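You operate a simulated robot arm through the tools that you are given. There is no shell and no other tool. Be economical: measure what you need, move in short steps, check, and stop when the job is done.

Carry out the task below with a simulated robot arm. There is one attempt and no reset: what you move stays moved.

TASK
Press the reset key two times.

It is judged by the outcome, as a careful person would: the job done as asked, and still so three seconds after it is handed in. It fails if anything else is knocked over, pushed out of place, dropped, spilled or broken.

THE ROBOT
A 7-joint arm with a two-finger parallel gripper, fixed in place. Base frame: the origin is at the foot of the arm, x ahead of it, y to its left, z up. Lengths are in m, angles in rad, forces in N, time in s.
Its first joint turns from -1.152 to 1.152 rad. Payload 2.4 kg.
Tool frame: the origin (TCP) lies between the finger pads and is the grasp point; the fingertips stand 0.03 m ahead of it; z points along the fingers, y is the line along which they close. The gripper opens to 0.094 m. The fingers are 0.028 m wide and 0.01 m thick; the gripper's body (0.05 by 0.096 m) begins 0.055 m behind the TCP.
Orientation is told as [roll, pitch, yaw] about the base's x, y, z axes, in that order, counted from this pose: with the fingers straight down and closing along the base's y, the tool's x points along the base's -x, its y along +y and its z along -z.

THE INTERFACE
- The arm moves only by the tool move_arm. Its argument "targets" is a list of rows, each a list of 3 entries, a list of its own where there are three numbers: the shift along the base's x, y, z in units of 300 mm (1.0 is 300 mm), then the turn, a rotation vector about the base's x, y, z in units of 90 degrees (1.0 is 90 degrees), then the opening, from 0 (shut) to 1 (fully open). In form: [[[x, y, z], [wx, wy, wz], fingers], ...]. A call has 1 to 10 rows; each row is the pose to reach, as a shift and turn from the pose commanded when the call began. A call with a number of a shift or a turn outside -1 to 1 is refused whole. A row lasts 0.2 s, in which the tool goes at most 0.05 m and 0.15 rad; a call with a longer step from one row to the next is refused whole, and so is a gripper value outside its range. A pose out of reach is approached as far as the arm can. The call stops where the force on the tool passes 40 N (or 10 N more than at its start, if that is more) or the arm is blocked; 0.2 s more then pass. The fingers move at their own pace (about 0.153 m/s each) and stop on an object; they squeeze with about 45 N. The grip force told is the motor's: it shows also when the fingers shut on nothing. Time passes only in rows, and 0.2 s behind the last, so rows that repeat a pose let the fingers close. It gives the time, the measured TCP pose, the force on the tool (base axes), the opening and the grip force at its end, in the units of the frame above (readings bear some noise).
- Cameras (640 x 400 px; columns grow to the right, rows downward): "scene" is fixed at [0.0314, 0.4633, 1.4794]; the picture's right is [-0.83, -0.56, 0.00], its down [-0.14, 0.20, -0.97] and it looks along [0.55, -0.80, -0.24] (base axes); focal length 317 px, centre (320, 200). "wrist" rides on the gripper at [-0.037, 0, -0.058] in the tool frame; the picture's right is [0.00, -1.00, 0.00], its down [0.97, 0.00, -0.24] and it looks along [0.24, 0.00, 0.97] (tool axes); focal length 218 px, centre (320, 200).
- snapshot(camera): a new picture of that camera. No time passes.
- pixel_to_xyz(camera, pixels): there is no depth. For up to 12 entries [column, row, z] of the newest picture of that camera ("zoom" is the newest enlarged one), the place [x, y] in the base frame at which the ray of that pixel passes the height z, good to about 0.003 m. No time passes.
- inspect(camera, box): a new picture of the part [left, top, right, bottom] of that camera's present view, enlarged. No time passes.
- close_job(): hands the job in; it is judged then, once.

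Work in short steps. Measure before you move; look again where a grasp or a placing could have gone wrong, and mend it. You have 60 turns and 22 pictures in all, the two below and enlarged ones among them. Open the gripper and draw the arm clear of the work before you hand the job in, unless the task says otherwise; then end with one line.

The tools are called by a JSON object that holds its "name" and its "arguments". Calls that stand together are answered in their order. move_arm: Moves the arm, as the interface text tells. Its arguments: {"type":"object","properties":{"targets":{"type":"array","items":{"type":"array"}}},"required":["targets"]} The other tools are called the same way: snapshot (camera) takes a picture; pixel_to_xyz (camera, pixels) gives the place at which the rays of pixels pass given heights; inspect (camera, box) takes an enlarged picture of a part of a camera's view; close_job () hands the job in.

At the start:

```text
time: 0.0
tcp_pos: [0.3687, -0.242, 1.2579]
ee_rot: [-0.001, 0.001, 0.001]
force: [-0.3, -0.1, 0.3]
gripper_width: 0.0943
gripper_force: 0.1
```

scene: 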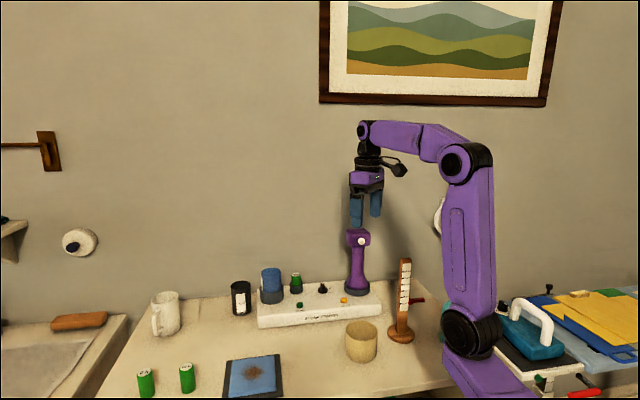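
wrist: 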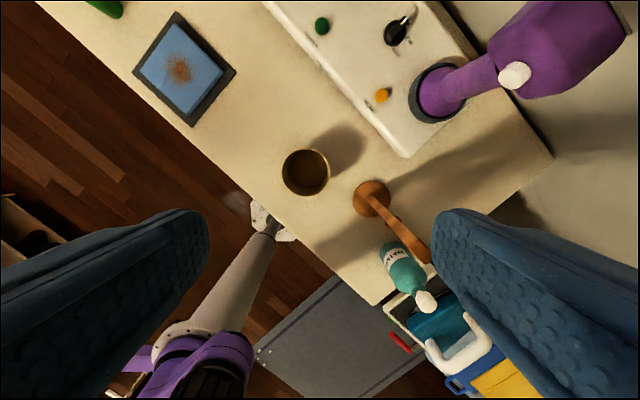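

The panel holds a green and an orange button, at scene (299,305) and (344,300). I'll enlarge both views to read the labels.

{"name": "inspect", "arguments": {"camera": "scene", "box": [220, 250, 420, 375]}}

{"name": "inspect", "arguments": {"camera": "wrist", "box": [260, 0, 500, 150]}}

```text
3.20 times, centred on (320, 312) of scene
```

zoom: 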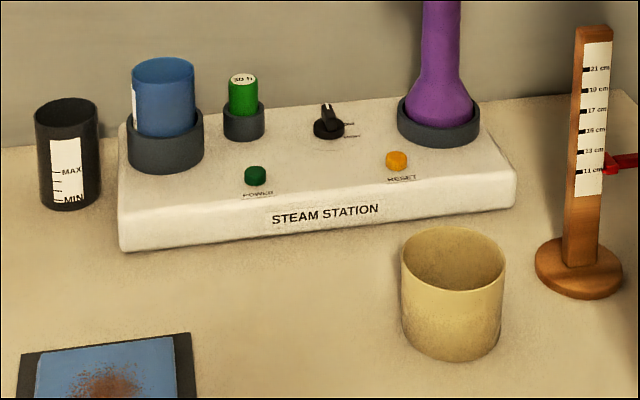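

```text
2.67 times, centred on (380, 75) of wrist
```

zoom: 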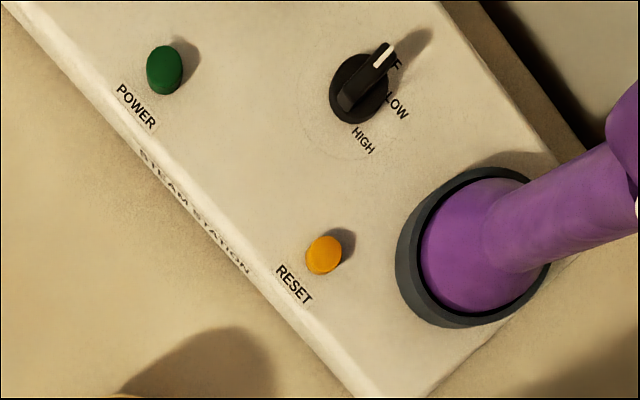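

Reset is the orange key: wrist (382,96), scene (344,299.5). I'll take its rays in both views at several heights to triangulate it, along with the wand and mount edges.

{"name": "pixel_to_xyz", "arguments": {"camera": "scene", "pixels": [[344, 299, 0.96], [344, 299, 0.98], [344, 299, 1.0], [358, 238, 1.1], [358, 238, 1.15], [358, 238, 1.2], [405, 262, 1.05], [405, 262, 1.1]]}}

{"name": "pixel_to_xyz", "arguments": {"camera": "wrist", "pixels": [[382, 95, 0.96], [382, 95, 0.98], [382, 95, 1.0], [436, 95, 0.98], [514, 76, 1.1], [514, 76, 1.15], [545, 50, 1.1], [545, 50, 1.15], [425, 255, 1.05], [425, 255, 1.1], [322, 26, 0.97], [408, 155, 0.96]]}}

```text
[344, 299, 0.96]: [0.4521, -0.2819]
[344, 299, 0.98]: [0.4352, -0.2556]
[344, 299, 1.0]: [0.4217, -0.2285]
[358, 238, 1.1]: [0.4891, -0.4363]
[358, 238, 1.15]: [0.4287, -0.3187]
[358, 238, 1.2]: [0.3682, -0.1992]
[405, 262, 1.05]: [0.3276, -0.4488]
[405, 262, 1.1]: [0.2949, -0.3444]
```

```text
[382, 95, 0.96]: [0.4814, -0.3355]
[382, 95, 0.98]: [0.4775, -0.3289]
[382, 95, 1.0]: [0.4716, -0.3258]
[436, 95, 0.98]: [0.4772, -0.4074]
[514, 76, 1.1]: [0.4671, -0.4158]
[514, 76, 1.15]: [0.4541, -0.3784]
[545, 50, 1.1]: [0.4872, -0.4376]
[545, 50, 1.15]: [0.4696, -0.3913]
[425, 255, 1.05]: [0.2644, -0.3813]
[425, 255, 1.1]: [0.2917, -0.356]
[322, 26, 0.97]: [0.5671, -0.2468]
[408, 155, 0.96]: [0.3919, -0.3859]
```

The two rays agree only roughly on height, so I'll go above the key at a safe height, shut the fingers, and yaw +90°. That turns the narrow side of the gripper toward the wand at about (0.46,-0.40,1.12), and I'll re-measure from there.

{"name": "move_arm", "arguments": {"targets": [[[0.03, -0.01, 0], [0, 0, 0.09], 0], [[0.06, -0.02, 0], [0, 0, 0.18], 0], [[0.09, -0.03, 0], [0, 0, 0.27], 0], [[0.12, -0.04, 0], [0, 0, 0.36], 0], [[0.15, -0.05, 0], [0, 0, 0.45], 0], [[0.18, -0.06, 0], [0, 0, 0.54], 0], [[0.21, -0.07, 0], [0, 0, 0.63], 0], [[0.24, -0.08, 0], [0, 0, 0.72], 0], [[0.27, -0.09, 0], [0, 0, 0.81], 0], [[0.3, -0.1, 0], [0, 0, 0.9], 0]]}}

```text
time: 2.2
tcp_pos: [0.4596, -0.2722, 1.2587]
ee_rot: [0.0, -0.001, 1.414]
force: [-0.5, 0.3, -0.3]
gripper_width: 0.0
gripper_force: 32.5
```

{"name": "move_arm", "arguments": {"targets": [[[0.03, 0, 0], [0, 0, 0.05], 0], [[0.06, 0.0, 0], [0, 0, 0.1], 0]]}}

{"name": "snapshot", "arguments": {"camera": "wrist"}}

{"name": "snapshot", "arguments": {"camera": "scene"}}

```text
time: 2.8
tcp_pos: [0.4785, -0.2734, 1.2586]
ee_rot: [0.0, -0.001, 1.573]
force: [0.5, -1.0, 0.2]
gripper_width: 0.0
gripper_force: 32.9
```

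```text
17 pictures are left
```

wrist: 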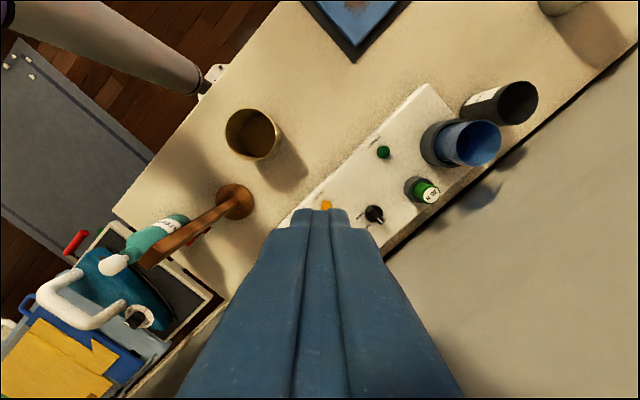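

```text
16 pictures are left
```

scene: 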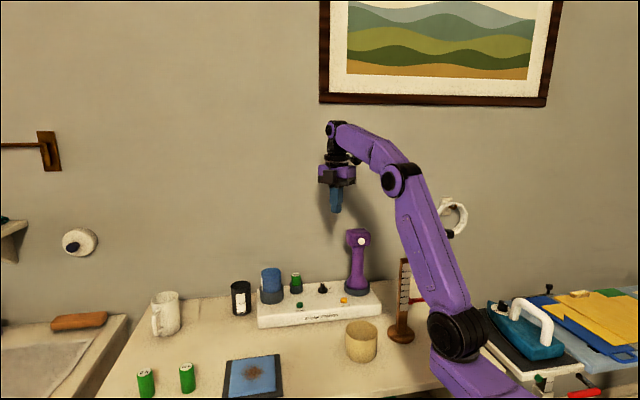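

The fingers now hide most of the reset key (326,206). To settle the height I'll compare both cameras on table-level points: the pad corner at wrist (354,62)/scene (226,397), the ruler foot and the panel's front corners.

{"name": "pixel_to_xyz", "arguments": {"camera": "wrist", "pixels": [[326, 206, 0.92], [326, 206, 0.95], [383, 152, 0.92], [383, 152, 0.95], [234, 202, 0.917], [234, 202, 0.93], [252, 152, 0.917], [428, 84, 0.917], [428, 84, 0.95], [354, 62, 0.917]]}}

{"name": "pixel_to_xyz", "arguments": {"camera": "scene", "pixels": [[344, 299, 0.92], [299, 305, 0.92], [299, 305, 0.95], [401, 335, 0.917], [401, 335, 0.93], [361, 358, 0.917], [258, 328, 0.917], [258, 318, 0.95], [282, 355, 0.917], [284, 390, 0.917]]}}

```text
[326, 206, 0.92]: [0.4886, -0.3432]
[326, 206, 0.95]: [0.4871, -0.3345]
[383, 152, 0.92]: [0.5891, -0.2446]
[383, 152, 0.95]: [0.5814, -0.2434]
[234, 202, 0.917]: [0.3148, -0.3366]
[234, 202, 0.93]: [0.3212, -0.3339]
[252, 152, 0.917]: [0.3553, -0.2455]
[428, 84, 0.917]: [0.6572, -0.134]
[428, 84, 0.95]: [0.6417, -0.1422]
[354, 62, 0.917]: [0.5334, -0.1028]
```

```text
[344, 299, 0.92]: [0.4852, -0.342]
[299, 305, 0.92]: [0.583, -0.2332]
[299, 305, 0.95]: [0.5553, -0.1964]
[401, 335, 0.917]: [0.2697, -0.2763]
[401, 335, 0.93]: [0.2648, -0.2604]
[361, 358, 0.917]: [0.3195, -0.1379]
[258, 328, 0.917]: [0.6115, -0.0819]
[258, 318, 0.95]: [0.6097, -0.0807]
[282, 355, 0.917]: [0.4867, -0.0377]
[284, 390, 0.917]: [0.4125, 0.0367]
```

The scene camera agrees with the fingertip position, and both cameras meet at z≈0.917, so the key top is near (0.488,-0.343,0.917). I'll lean the gripper's upper part 0.25 rad away from the wand (toward +y) and descend to about 7 cm above the key.

{"name": "move_arm", "arguments": {"targets": [[[0.0, 0, 0], [-0.08, 0, 0], 0], [[0.01, -0.05, -0.05], [-0.16, 0, 0], 0], [[0.02, -0.12, -0.18], [-0.16, 0, 0], 0], [[0.032, -0.18, -0.3], [-0.16, 0, 0], 0], [[0.032, -0.22, -0.42], [-0.16, 0, 0], 0], [[0.032, -0.243, -0.54], [-0.16, 0, 0], 0], [[0.032, -0.243, -0.66], [-0.16, 0, 0], 0], [[0.032, -0.243, -0.78], [-0.16, 0, 0], 0]]}}

{"name": "snapshot", "arguments": {"camera": "wrist"}}

{"name": "inspect", "arguments": {"camera": "scene", "box": [240, 200, 420, 325]}}

```text
time: 4.6
tcp_pos: [0.4862, -0.3466, 1.0226]
ee_rot: [0.001, 0.251, 1.567]
force: [-0.6, 0.0, 1.0]
gripper_width: 0.0
gripper_force: 33.4
```

```text
15 pictures are left
```

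wrist: 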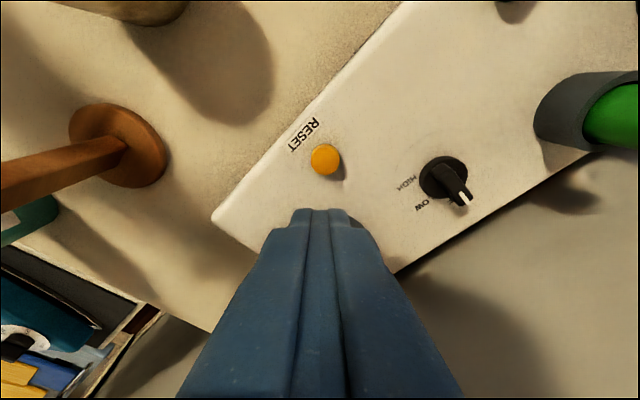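

```text
3.20 times, centred on (330, 262) of scene
```

zoom: 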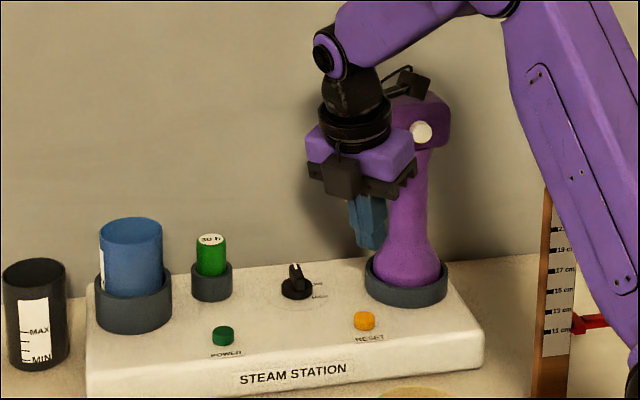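

The key is clearly visible at wrist (325,159), and the gripper is clear of the wand. I'll re-measure the key from here.

{"name": "pixel_to_xyz", "arguments": {"camera": "wrist", "pixels": [[325, 157, 0.91], [325, 157, 0.92], [325, 157, 0.93], [325, 157, 0.95], [311, 157, 0.92], [340, 157, 0.92]]}}

{"name": "pixel_to_xyz", "arguments": {"camera": "zoom", "pixels": [[364, 319, 0.91], [364, 319, 0.92], [364, 319, 0.93]]}}

```text
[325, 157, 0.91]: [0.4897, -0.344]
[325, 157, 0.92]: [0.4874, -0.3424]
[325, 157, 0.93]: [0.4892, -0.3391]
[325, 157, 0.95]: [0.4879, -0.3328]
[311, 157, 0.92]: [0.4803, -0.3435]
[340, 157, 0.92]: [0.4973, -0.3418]
```

```text
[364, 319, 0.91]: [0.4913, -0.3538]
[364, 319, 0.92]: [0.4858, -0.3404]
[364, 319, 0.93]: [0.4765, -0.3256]
```

Both views agree on (0.4885,-0.3425,0.92), with a diameter of about 16 mm. I'll lower to about 1 cm above contact.

{"name": "move_arm", "arguments": {"targets": [[[0.005, 0.007, -0.08], [0, 0, 0], 0], [[0.005, 0.007, -0.15], [0, 0, 0], 0], [[0.005, 0.007, -0.2], [0, 0, 0], 0]]}}

{"name": "inspect", "arguments": {"camera": "scene", "box": [300, 250, 396, 310]}}

```text
time: 5.4
tcp_pos: [0.4886, -0.344, 0.9643]
ee_rot: [-0.001, 0.252, 1.571]
force: [0.5, 0.7, 0.4]
gripper_width: 0.0
gripper_force: 33.0
```

```text
6.67 times, centred on (348, 280) of scene
```

zoom: 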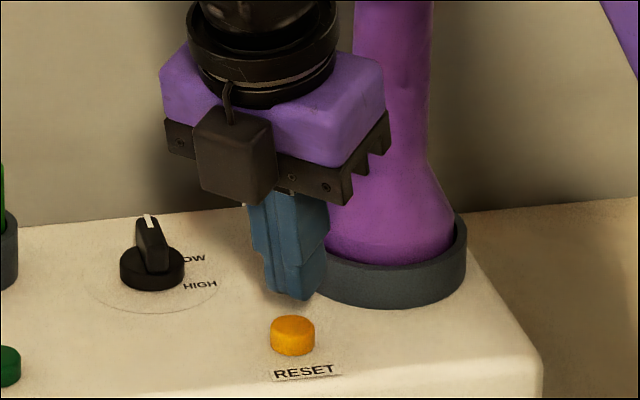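

The fingertips hang directly over the key with about 1.5 cm to go. I'll descend in small steps and watch the force.

{"name": "move_arm", "arguments": {"targets": [[[0, 0, -0.015], [0, 0, 0], 0], [[0, 0, -0.03], [0, 0, 0], 0], [[0, 0, -0.037], [0, 0, 0], 0]]}}

```text
time: 6.2
tcp_pos: [0.488, -0.3433, 0.9523]
ee_rot: [0.002, 0.251, 1.57]
force: [-1.1, 0.2, 1.0]
gripper_width: 0.0001
gripper_force: 33.0
```

{"name": "move_arm", "arguments": {"targets": [[[0, 0, -0.007], [0, 0, 0], 0]]}}

{"name": "inspect", "arguments": {"camera": "scene", "box": [316, 270, 380, 310]}}

```text
time: 6.6
tcp_pos: [0.4871, -0.3438, 0.9507]
ee_rot: [0.0, 0.253, 1.57]
force: [-0.3, 1.3, 0.7]
gripper_width: 0.0003
gripper_force: 33.4
```

```text
10.00 times, centred on (348, 290) of scene
```

zoom: 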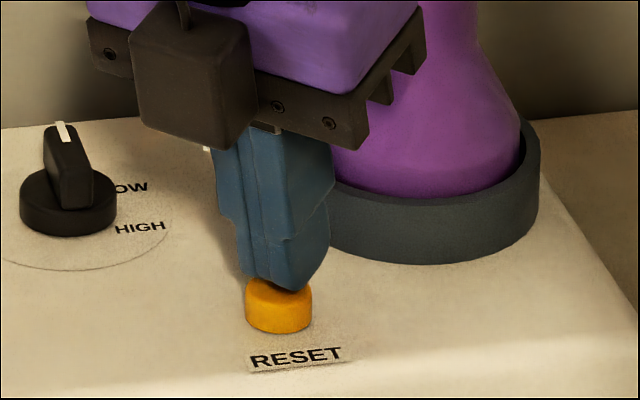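

The tip is just at the key's top, slightly toward its rear. I'll nudge it 2 mm forward and press in small steps.

{"name": "move_arm", "arguments": {"targets": [[[-0.002, 0.007, 0.004], [0, 0, 0], 0], [[-0.002, 0.007, -0.007], [0, 0, 0], 0]]}}

{"name": "move_arm", "arguments": {"targets": [[[0, 0, -0.007], [0, 0, 0], 0]]}}

```text
time: 7.2
tcp_pos: [0.4877, -0.3406, 0.9492]
ee_rot: [-0.001, 0.25, 1.57]
force: [-0.4, -0.5, 0.6]
gripper_width: 0.0
gripper_force: 32.7
```

```text
time: 7.6
tcp_pos: [0.4865, -0.3417, 0.947]
ee_rot: [-0.001, 0.252, 1.568]
force: [0.1, 0.3, -0.1]
gripper_width: 0.0001
gripper_force: 32.7
```

{"name": "move_arm", "arguments": {"targets": [[[0, 0, -0.007], [0, 0, 0], 0]]}}

{"name": "inspect", "arguments": {"camera": "scene", "box": [316, 270, 380, 310]}}

```text
time: 8.0
tcp_pos: [0.4867, -0.3412, 0.9449]
ee_rot: [-0.001, 0.251, 1.57]
force: [-0.8, 2.1, 1.7]
gripper_width: 0.0
gripper_force: 32.7
```

```text
10.00 times, centred on (348, 290) of scene
```

zoom: 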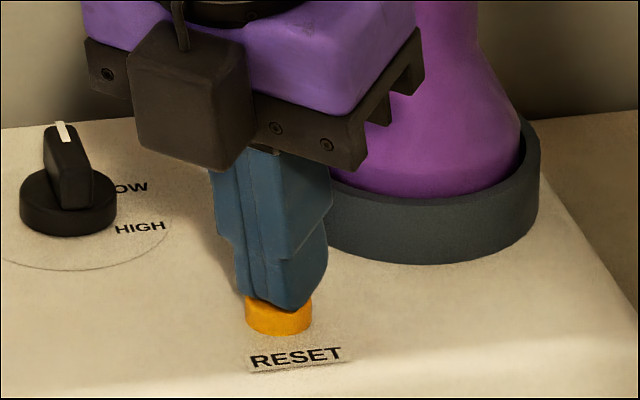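

The first force reading (about 2 N) shows the tip touching the key. I'll continue in 1.5 mm steps.

{"name": "move_arm", "arguments": {"targets": [[[0, 0, -0.005], [0, 0, 0], 0]]}}

{"name": "move_arm", "arguments": {"targets": [[[0, 0, -0.005], [0, 0, 0], 0]]}}

```text
time: 8.4
tcp_pos: [0.4862, -0.3408, 0.9437]
ee_rot: [0.0, 0.251, 1.57]
force: [-2.1, 2.6, 2.7]
gripper_width: 0.0
gripper_force: 33.0
```

```text
time: 8.8
tcp_pos: [0.4876, -0.3426, 0.9424]
ee_rot: [-0.004, 0.251, 1.57]
force: [-0.8, 1.1, 4.7]
gripper_width: 0.0001
gripper_force: 33.0
```

{"name": "move_arm", "arguments": {"targets": [[[0, 0, -0.005], [0, 0, 0], 0]]}}

{"name": "inspect", "arguments": {"camera": "scene", "box": [316, 270, 380, 310]}}

```text
time: 9.2
tcp_pos: [0.4878, -0.3423, 0.9398]
ee_rot: [-0.002, 0.25, 1.57]
force: [-1.8, 1.5, 9.9]
gripper_width: 0.0
gripper_force: 32.7
```

```text
10.00 times, centred on (348, 290) of scene
```

zoom: 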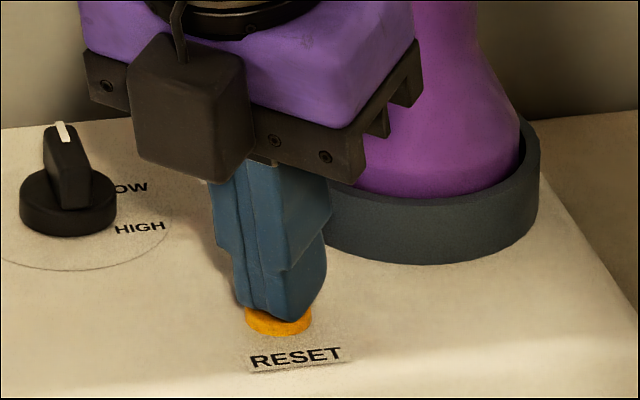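

The key is well down at about 10 N. One more small step will show whether it bottoms out.

{"name": "move_arm", "arguments": {"targets": [[[0, 0, -0.004], [0, 0, 0], 0]]}}

```text
time: 9.6
tcp_pos: [0.4878, -0.3411, 0.9392]
ee_rot: [0.0, 0.249, 1.571]
force: [-3.1, 2.1, 14.0]
gripper_width: 0.0
gripper_force: 32.8
```

{"name": "move_arm", "arguments": {"targets": [[[0, 0, -0.004], [0, 0, 0], 0]]}}

{"name": "inspect", "arguments": {"camera": "scene", "box": [316, 270, 380, 310]}}

```text
time: 10.0
tcp_pos: [0.4871, -0.3423, 0.9373]
ee_rot: [-0.005, 0.251, 1.569]
force: [-1.5, 0.4, 17.4]
gripper_width: 0.0
gripper_force: 32.5
```

```text
10.00 times, centred on (348, 290) of scene
```

zoom: 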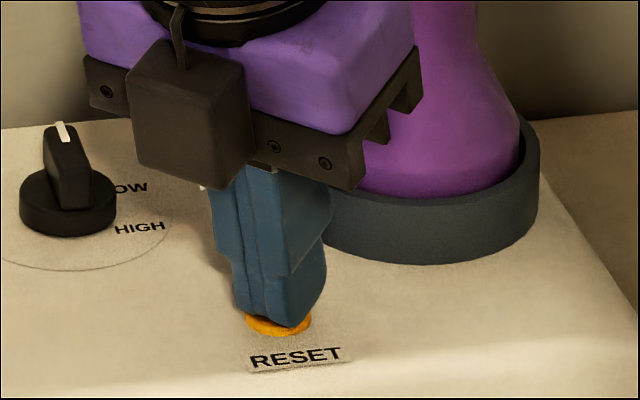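

The key is almost flush at 17 N. One last small step makes the full stroke certain, then I'll lift for the release.

{"name": "move_arm", "arguments": {"targets": [[[0, 0, -0.005], [0, 0, 0], 0], [[0, 0, -0.005], [0, 0, 0], 0]]}}

{"name": "inspect", "arguments": {"camera": "scene", "box": [316, 270, 380, 310]}}

```text
time: 10.6
tcp_pos: [0.4884, -0.3414, 0.9376]
ee_rot: [-0.004, 0.253, 1.569]
force: [-4.2, -1.9, 29.0]
gripper_width: 0.0
gripper_force: 33.1
```

```text
10.00 times, centred on (348, 290) of scene
```

zoom: 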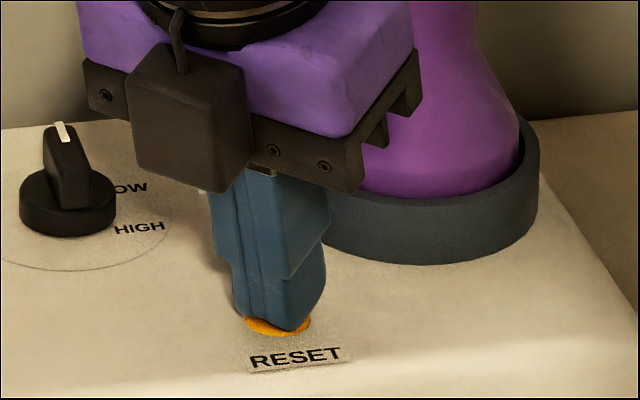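

The force jumped to 29 N with no further travel, so the key has bottomed out. I'll lift 2 cm to release it and check.

{"name": "move_arm", "arguments": {"targets": [[[0, 0, 0.02], [0, 0, 0], 0], [[0, 0, 0.045], [0, 0, 0], 0], [[0, 0, 0.07], [0, 0, 0], 0], [[0, 0, 0.07], [0, 0, 0], 0]]}}

{"name": "inspect", "arguments": {"camera": "scene", "box": [300, 250, 396, 310]}}

```text
time: 11.6
tcp_pos: [0.4877, -0.341, 0.957]
ee_rot: [0.0, 0.249, 1.571]
force: [-0.1, 0.7, -0.5]
gripper_width: 0.0
gripper_force: 33.4
```

```text
6.67 times, centred on (348, 280) of scene
```

zoom: 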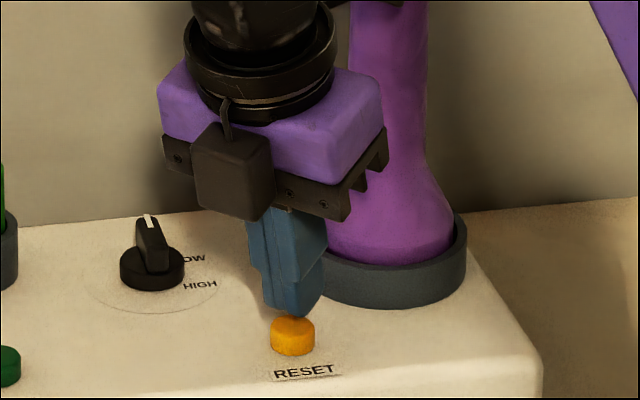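

The key sprang back to full height and the fingers are clear. I'll press a second time over the same 21 mm stroke, finishing slowly, then lift.

{"name": "move_arm", "arguments": {"targets": [[[0, 0, -0.02], [0, 0, 0], 0], [[0, 0, -0.035], [0, 0, 0], 0], [[0, 0, -0.048], [0, 0, 0], 0], [[0, 0, -0.058], [0, 0, 0], 0], [[0, 0, -0.066], [0, 0, 0], 0], [[0, 0, -0.07], [0, 0, 0], 0], [[0, 0, -0.07], [0, 0, 0], 0]]}}

{"name": "inspect", "arguments": {"camera": "scene", "box": [316, 270, 380, 310]}}

```text
time: 13.2
tcp_pos: [0.4874, -0.342, 0.9374]
ee_rot: [-0.003, 0.251, 1.572]
force: [-1.2, 3.8, 19.5]
gripper_width: 0.0
gripper_force: 32.6
```

```text
10.00 times, centred on (348, 290) of scene
```

zoom: 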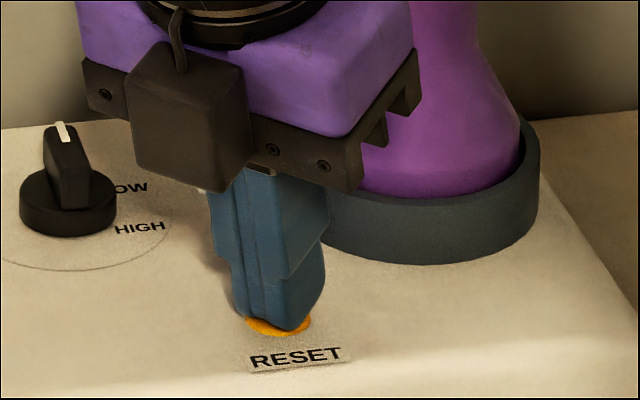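

The depth matches the first press, at 19.5 N. I'll add a slight extra push to match the first force without releasing.

{"name": "move_arm", "arguments": {"targets": [[[0, 0, -0.004], [0, 0, 0], 0], [[0, 0, -0.004], [0, 0, 0], 0]]}}

```text
time: 13.8
tcp_pos: [0.4879, -0.3421, 0.9372]
ee_rot: [-0.003, 0.252, 1.571]
force: [-4.3, 7.7, 36.7]
gripper_width: 0.0
gripper_force: 33.1
```

It has bottomed out at 37 N. I'll lift straight up, clear of the work.

{"name": "move_arm", "arguments": {"targets": [[[0, 0, 0.02], [0, 0, 0], 0], [[0, 0, 0.08], [0, 0, 0], 0], [[0, 0.02, 0.2], [0, 0, 0], 0], [[0, 0.06, 0.33], [0, 0, 0], 0], [[0, 0.12, 0.46], [0, 0, 0], 0], [[0, 0.18, 0.6], [0, 0, 0], 0], [[0, 0.22, 0.74], [0, 0, 0], 0], [[0, 0.25, 0.88], [0, 0, 0], 0], [[0, 0.25, 0.98], [0, 0, 0], 1], [[0, 0.25, 0.98], [0, 0, 0], 1]]}}

{"name": "snapshot", "arguments": {"camera": "scene"}}

{"name": "inspect", "arguments": {"camera": "scene", "box": [220, 210, 420, 335]}}

```text
time: 16.0
tcp_pos: [0.489, -0.2667, 1.2275]
ee_rot: [0.001, 0.251, 1.57]
force: [0.6, -0.8, 0.5]
gripper_width: 0.094
gripper_force: 0.1
```

```text
5 pictures are left
```

scene: 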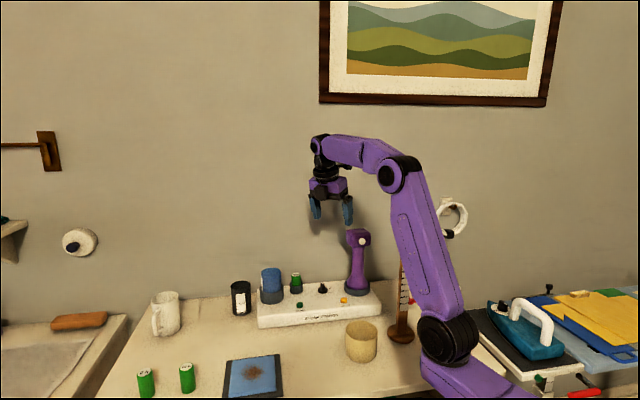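

```text
3.20 times, centred on (320, 272) of scene
```

zoom: 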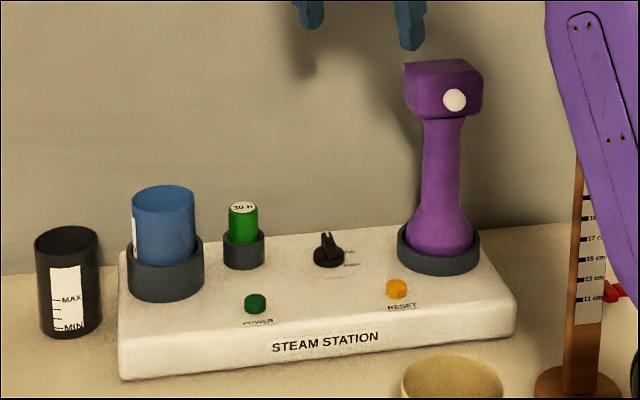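

The key is back up, everything else is where it was, the gripper is open and the arm is clear, so I'm handing in.

{"name": "close_job", "arguments": {}}

```text
The job is handed in.
```

I pressed the reset key twice, to the bottom of its travel each time, and it sprang back up after each press; nothing else was moved.
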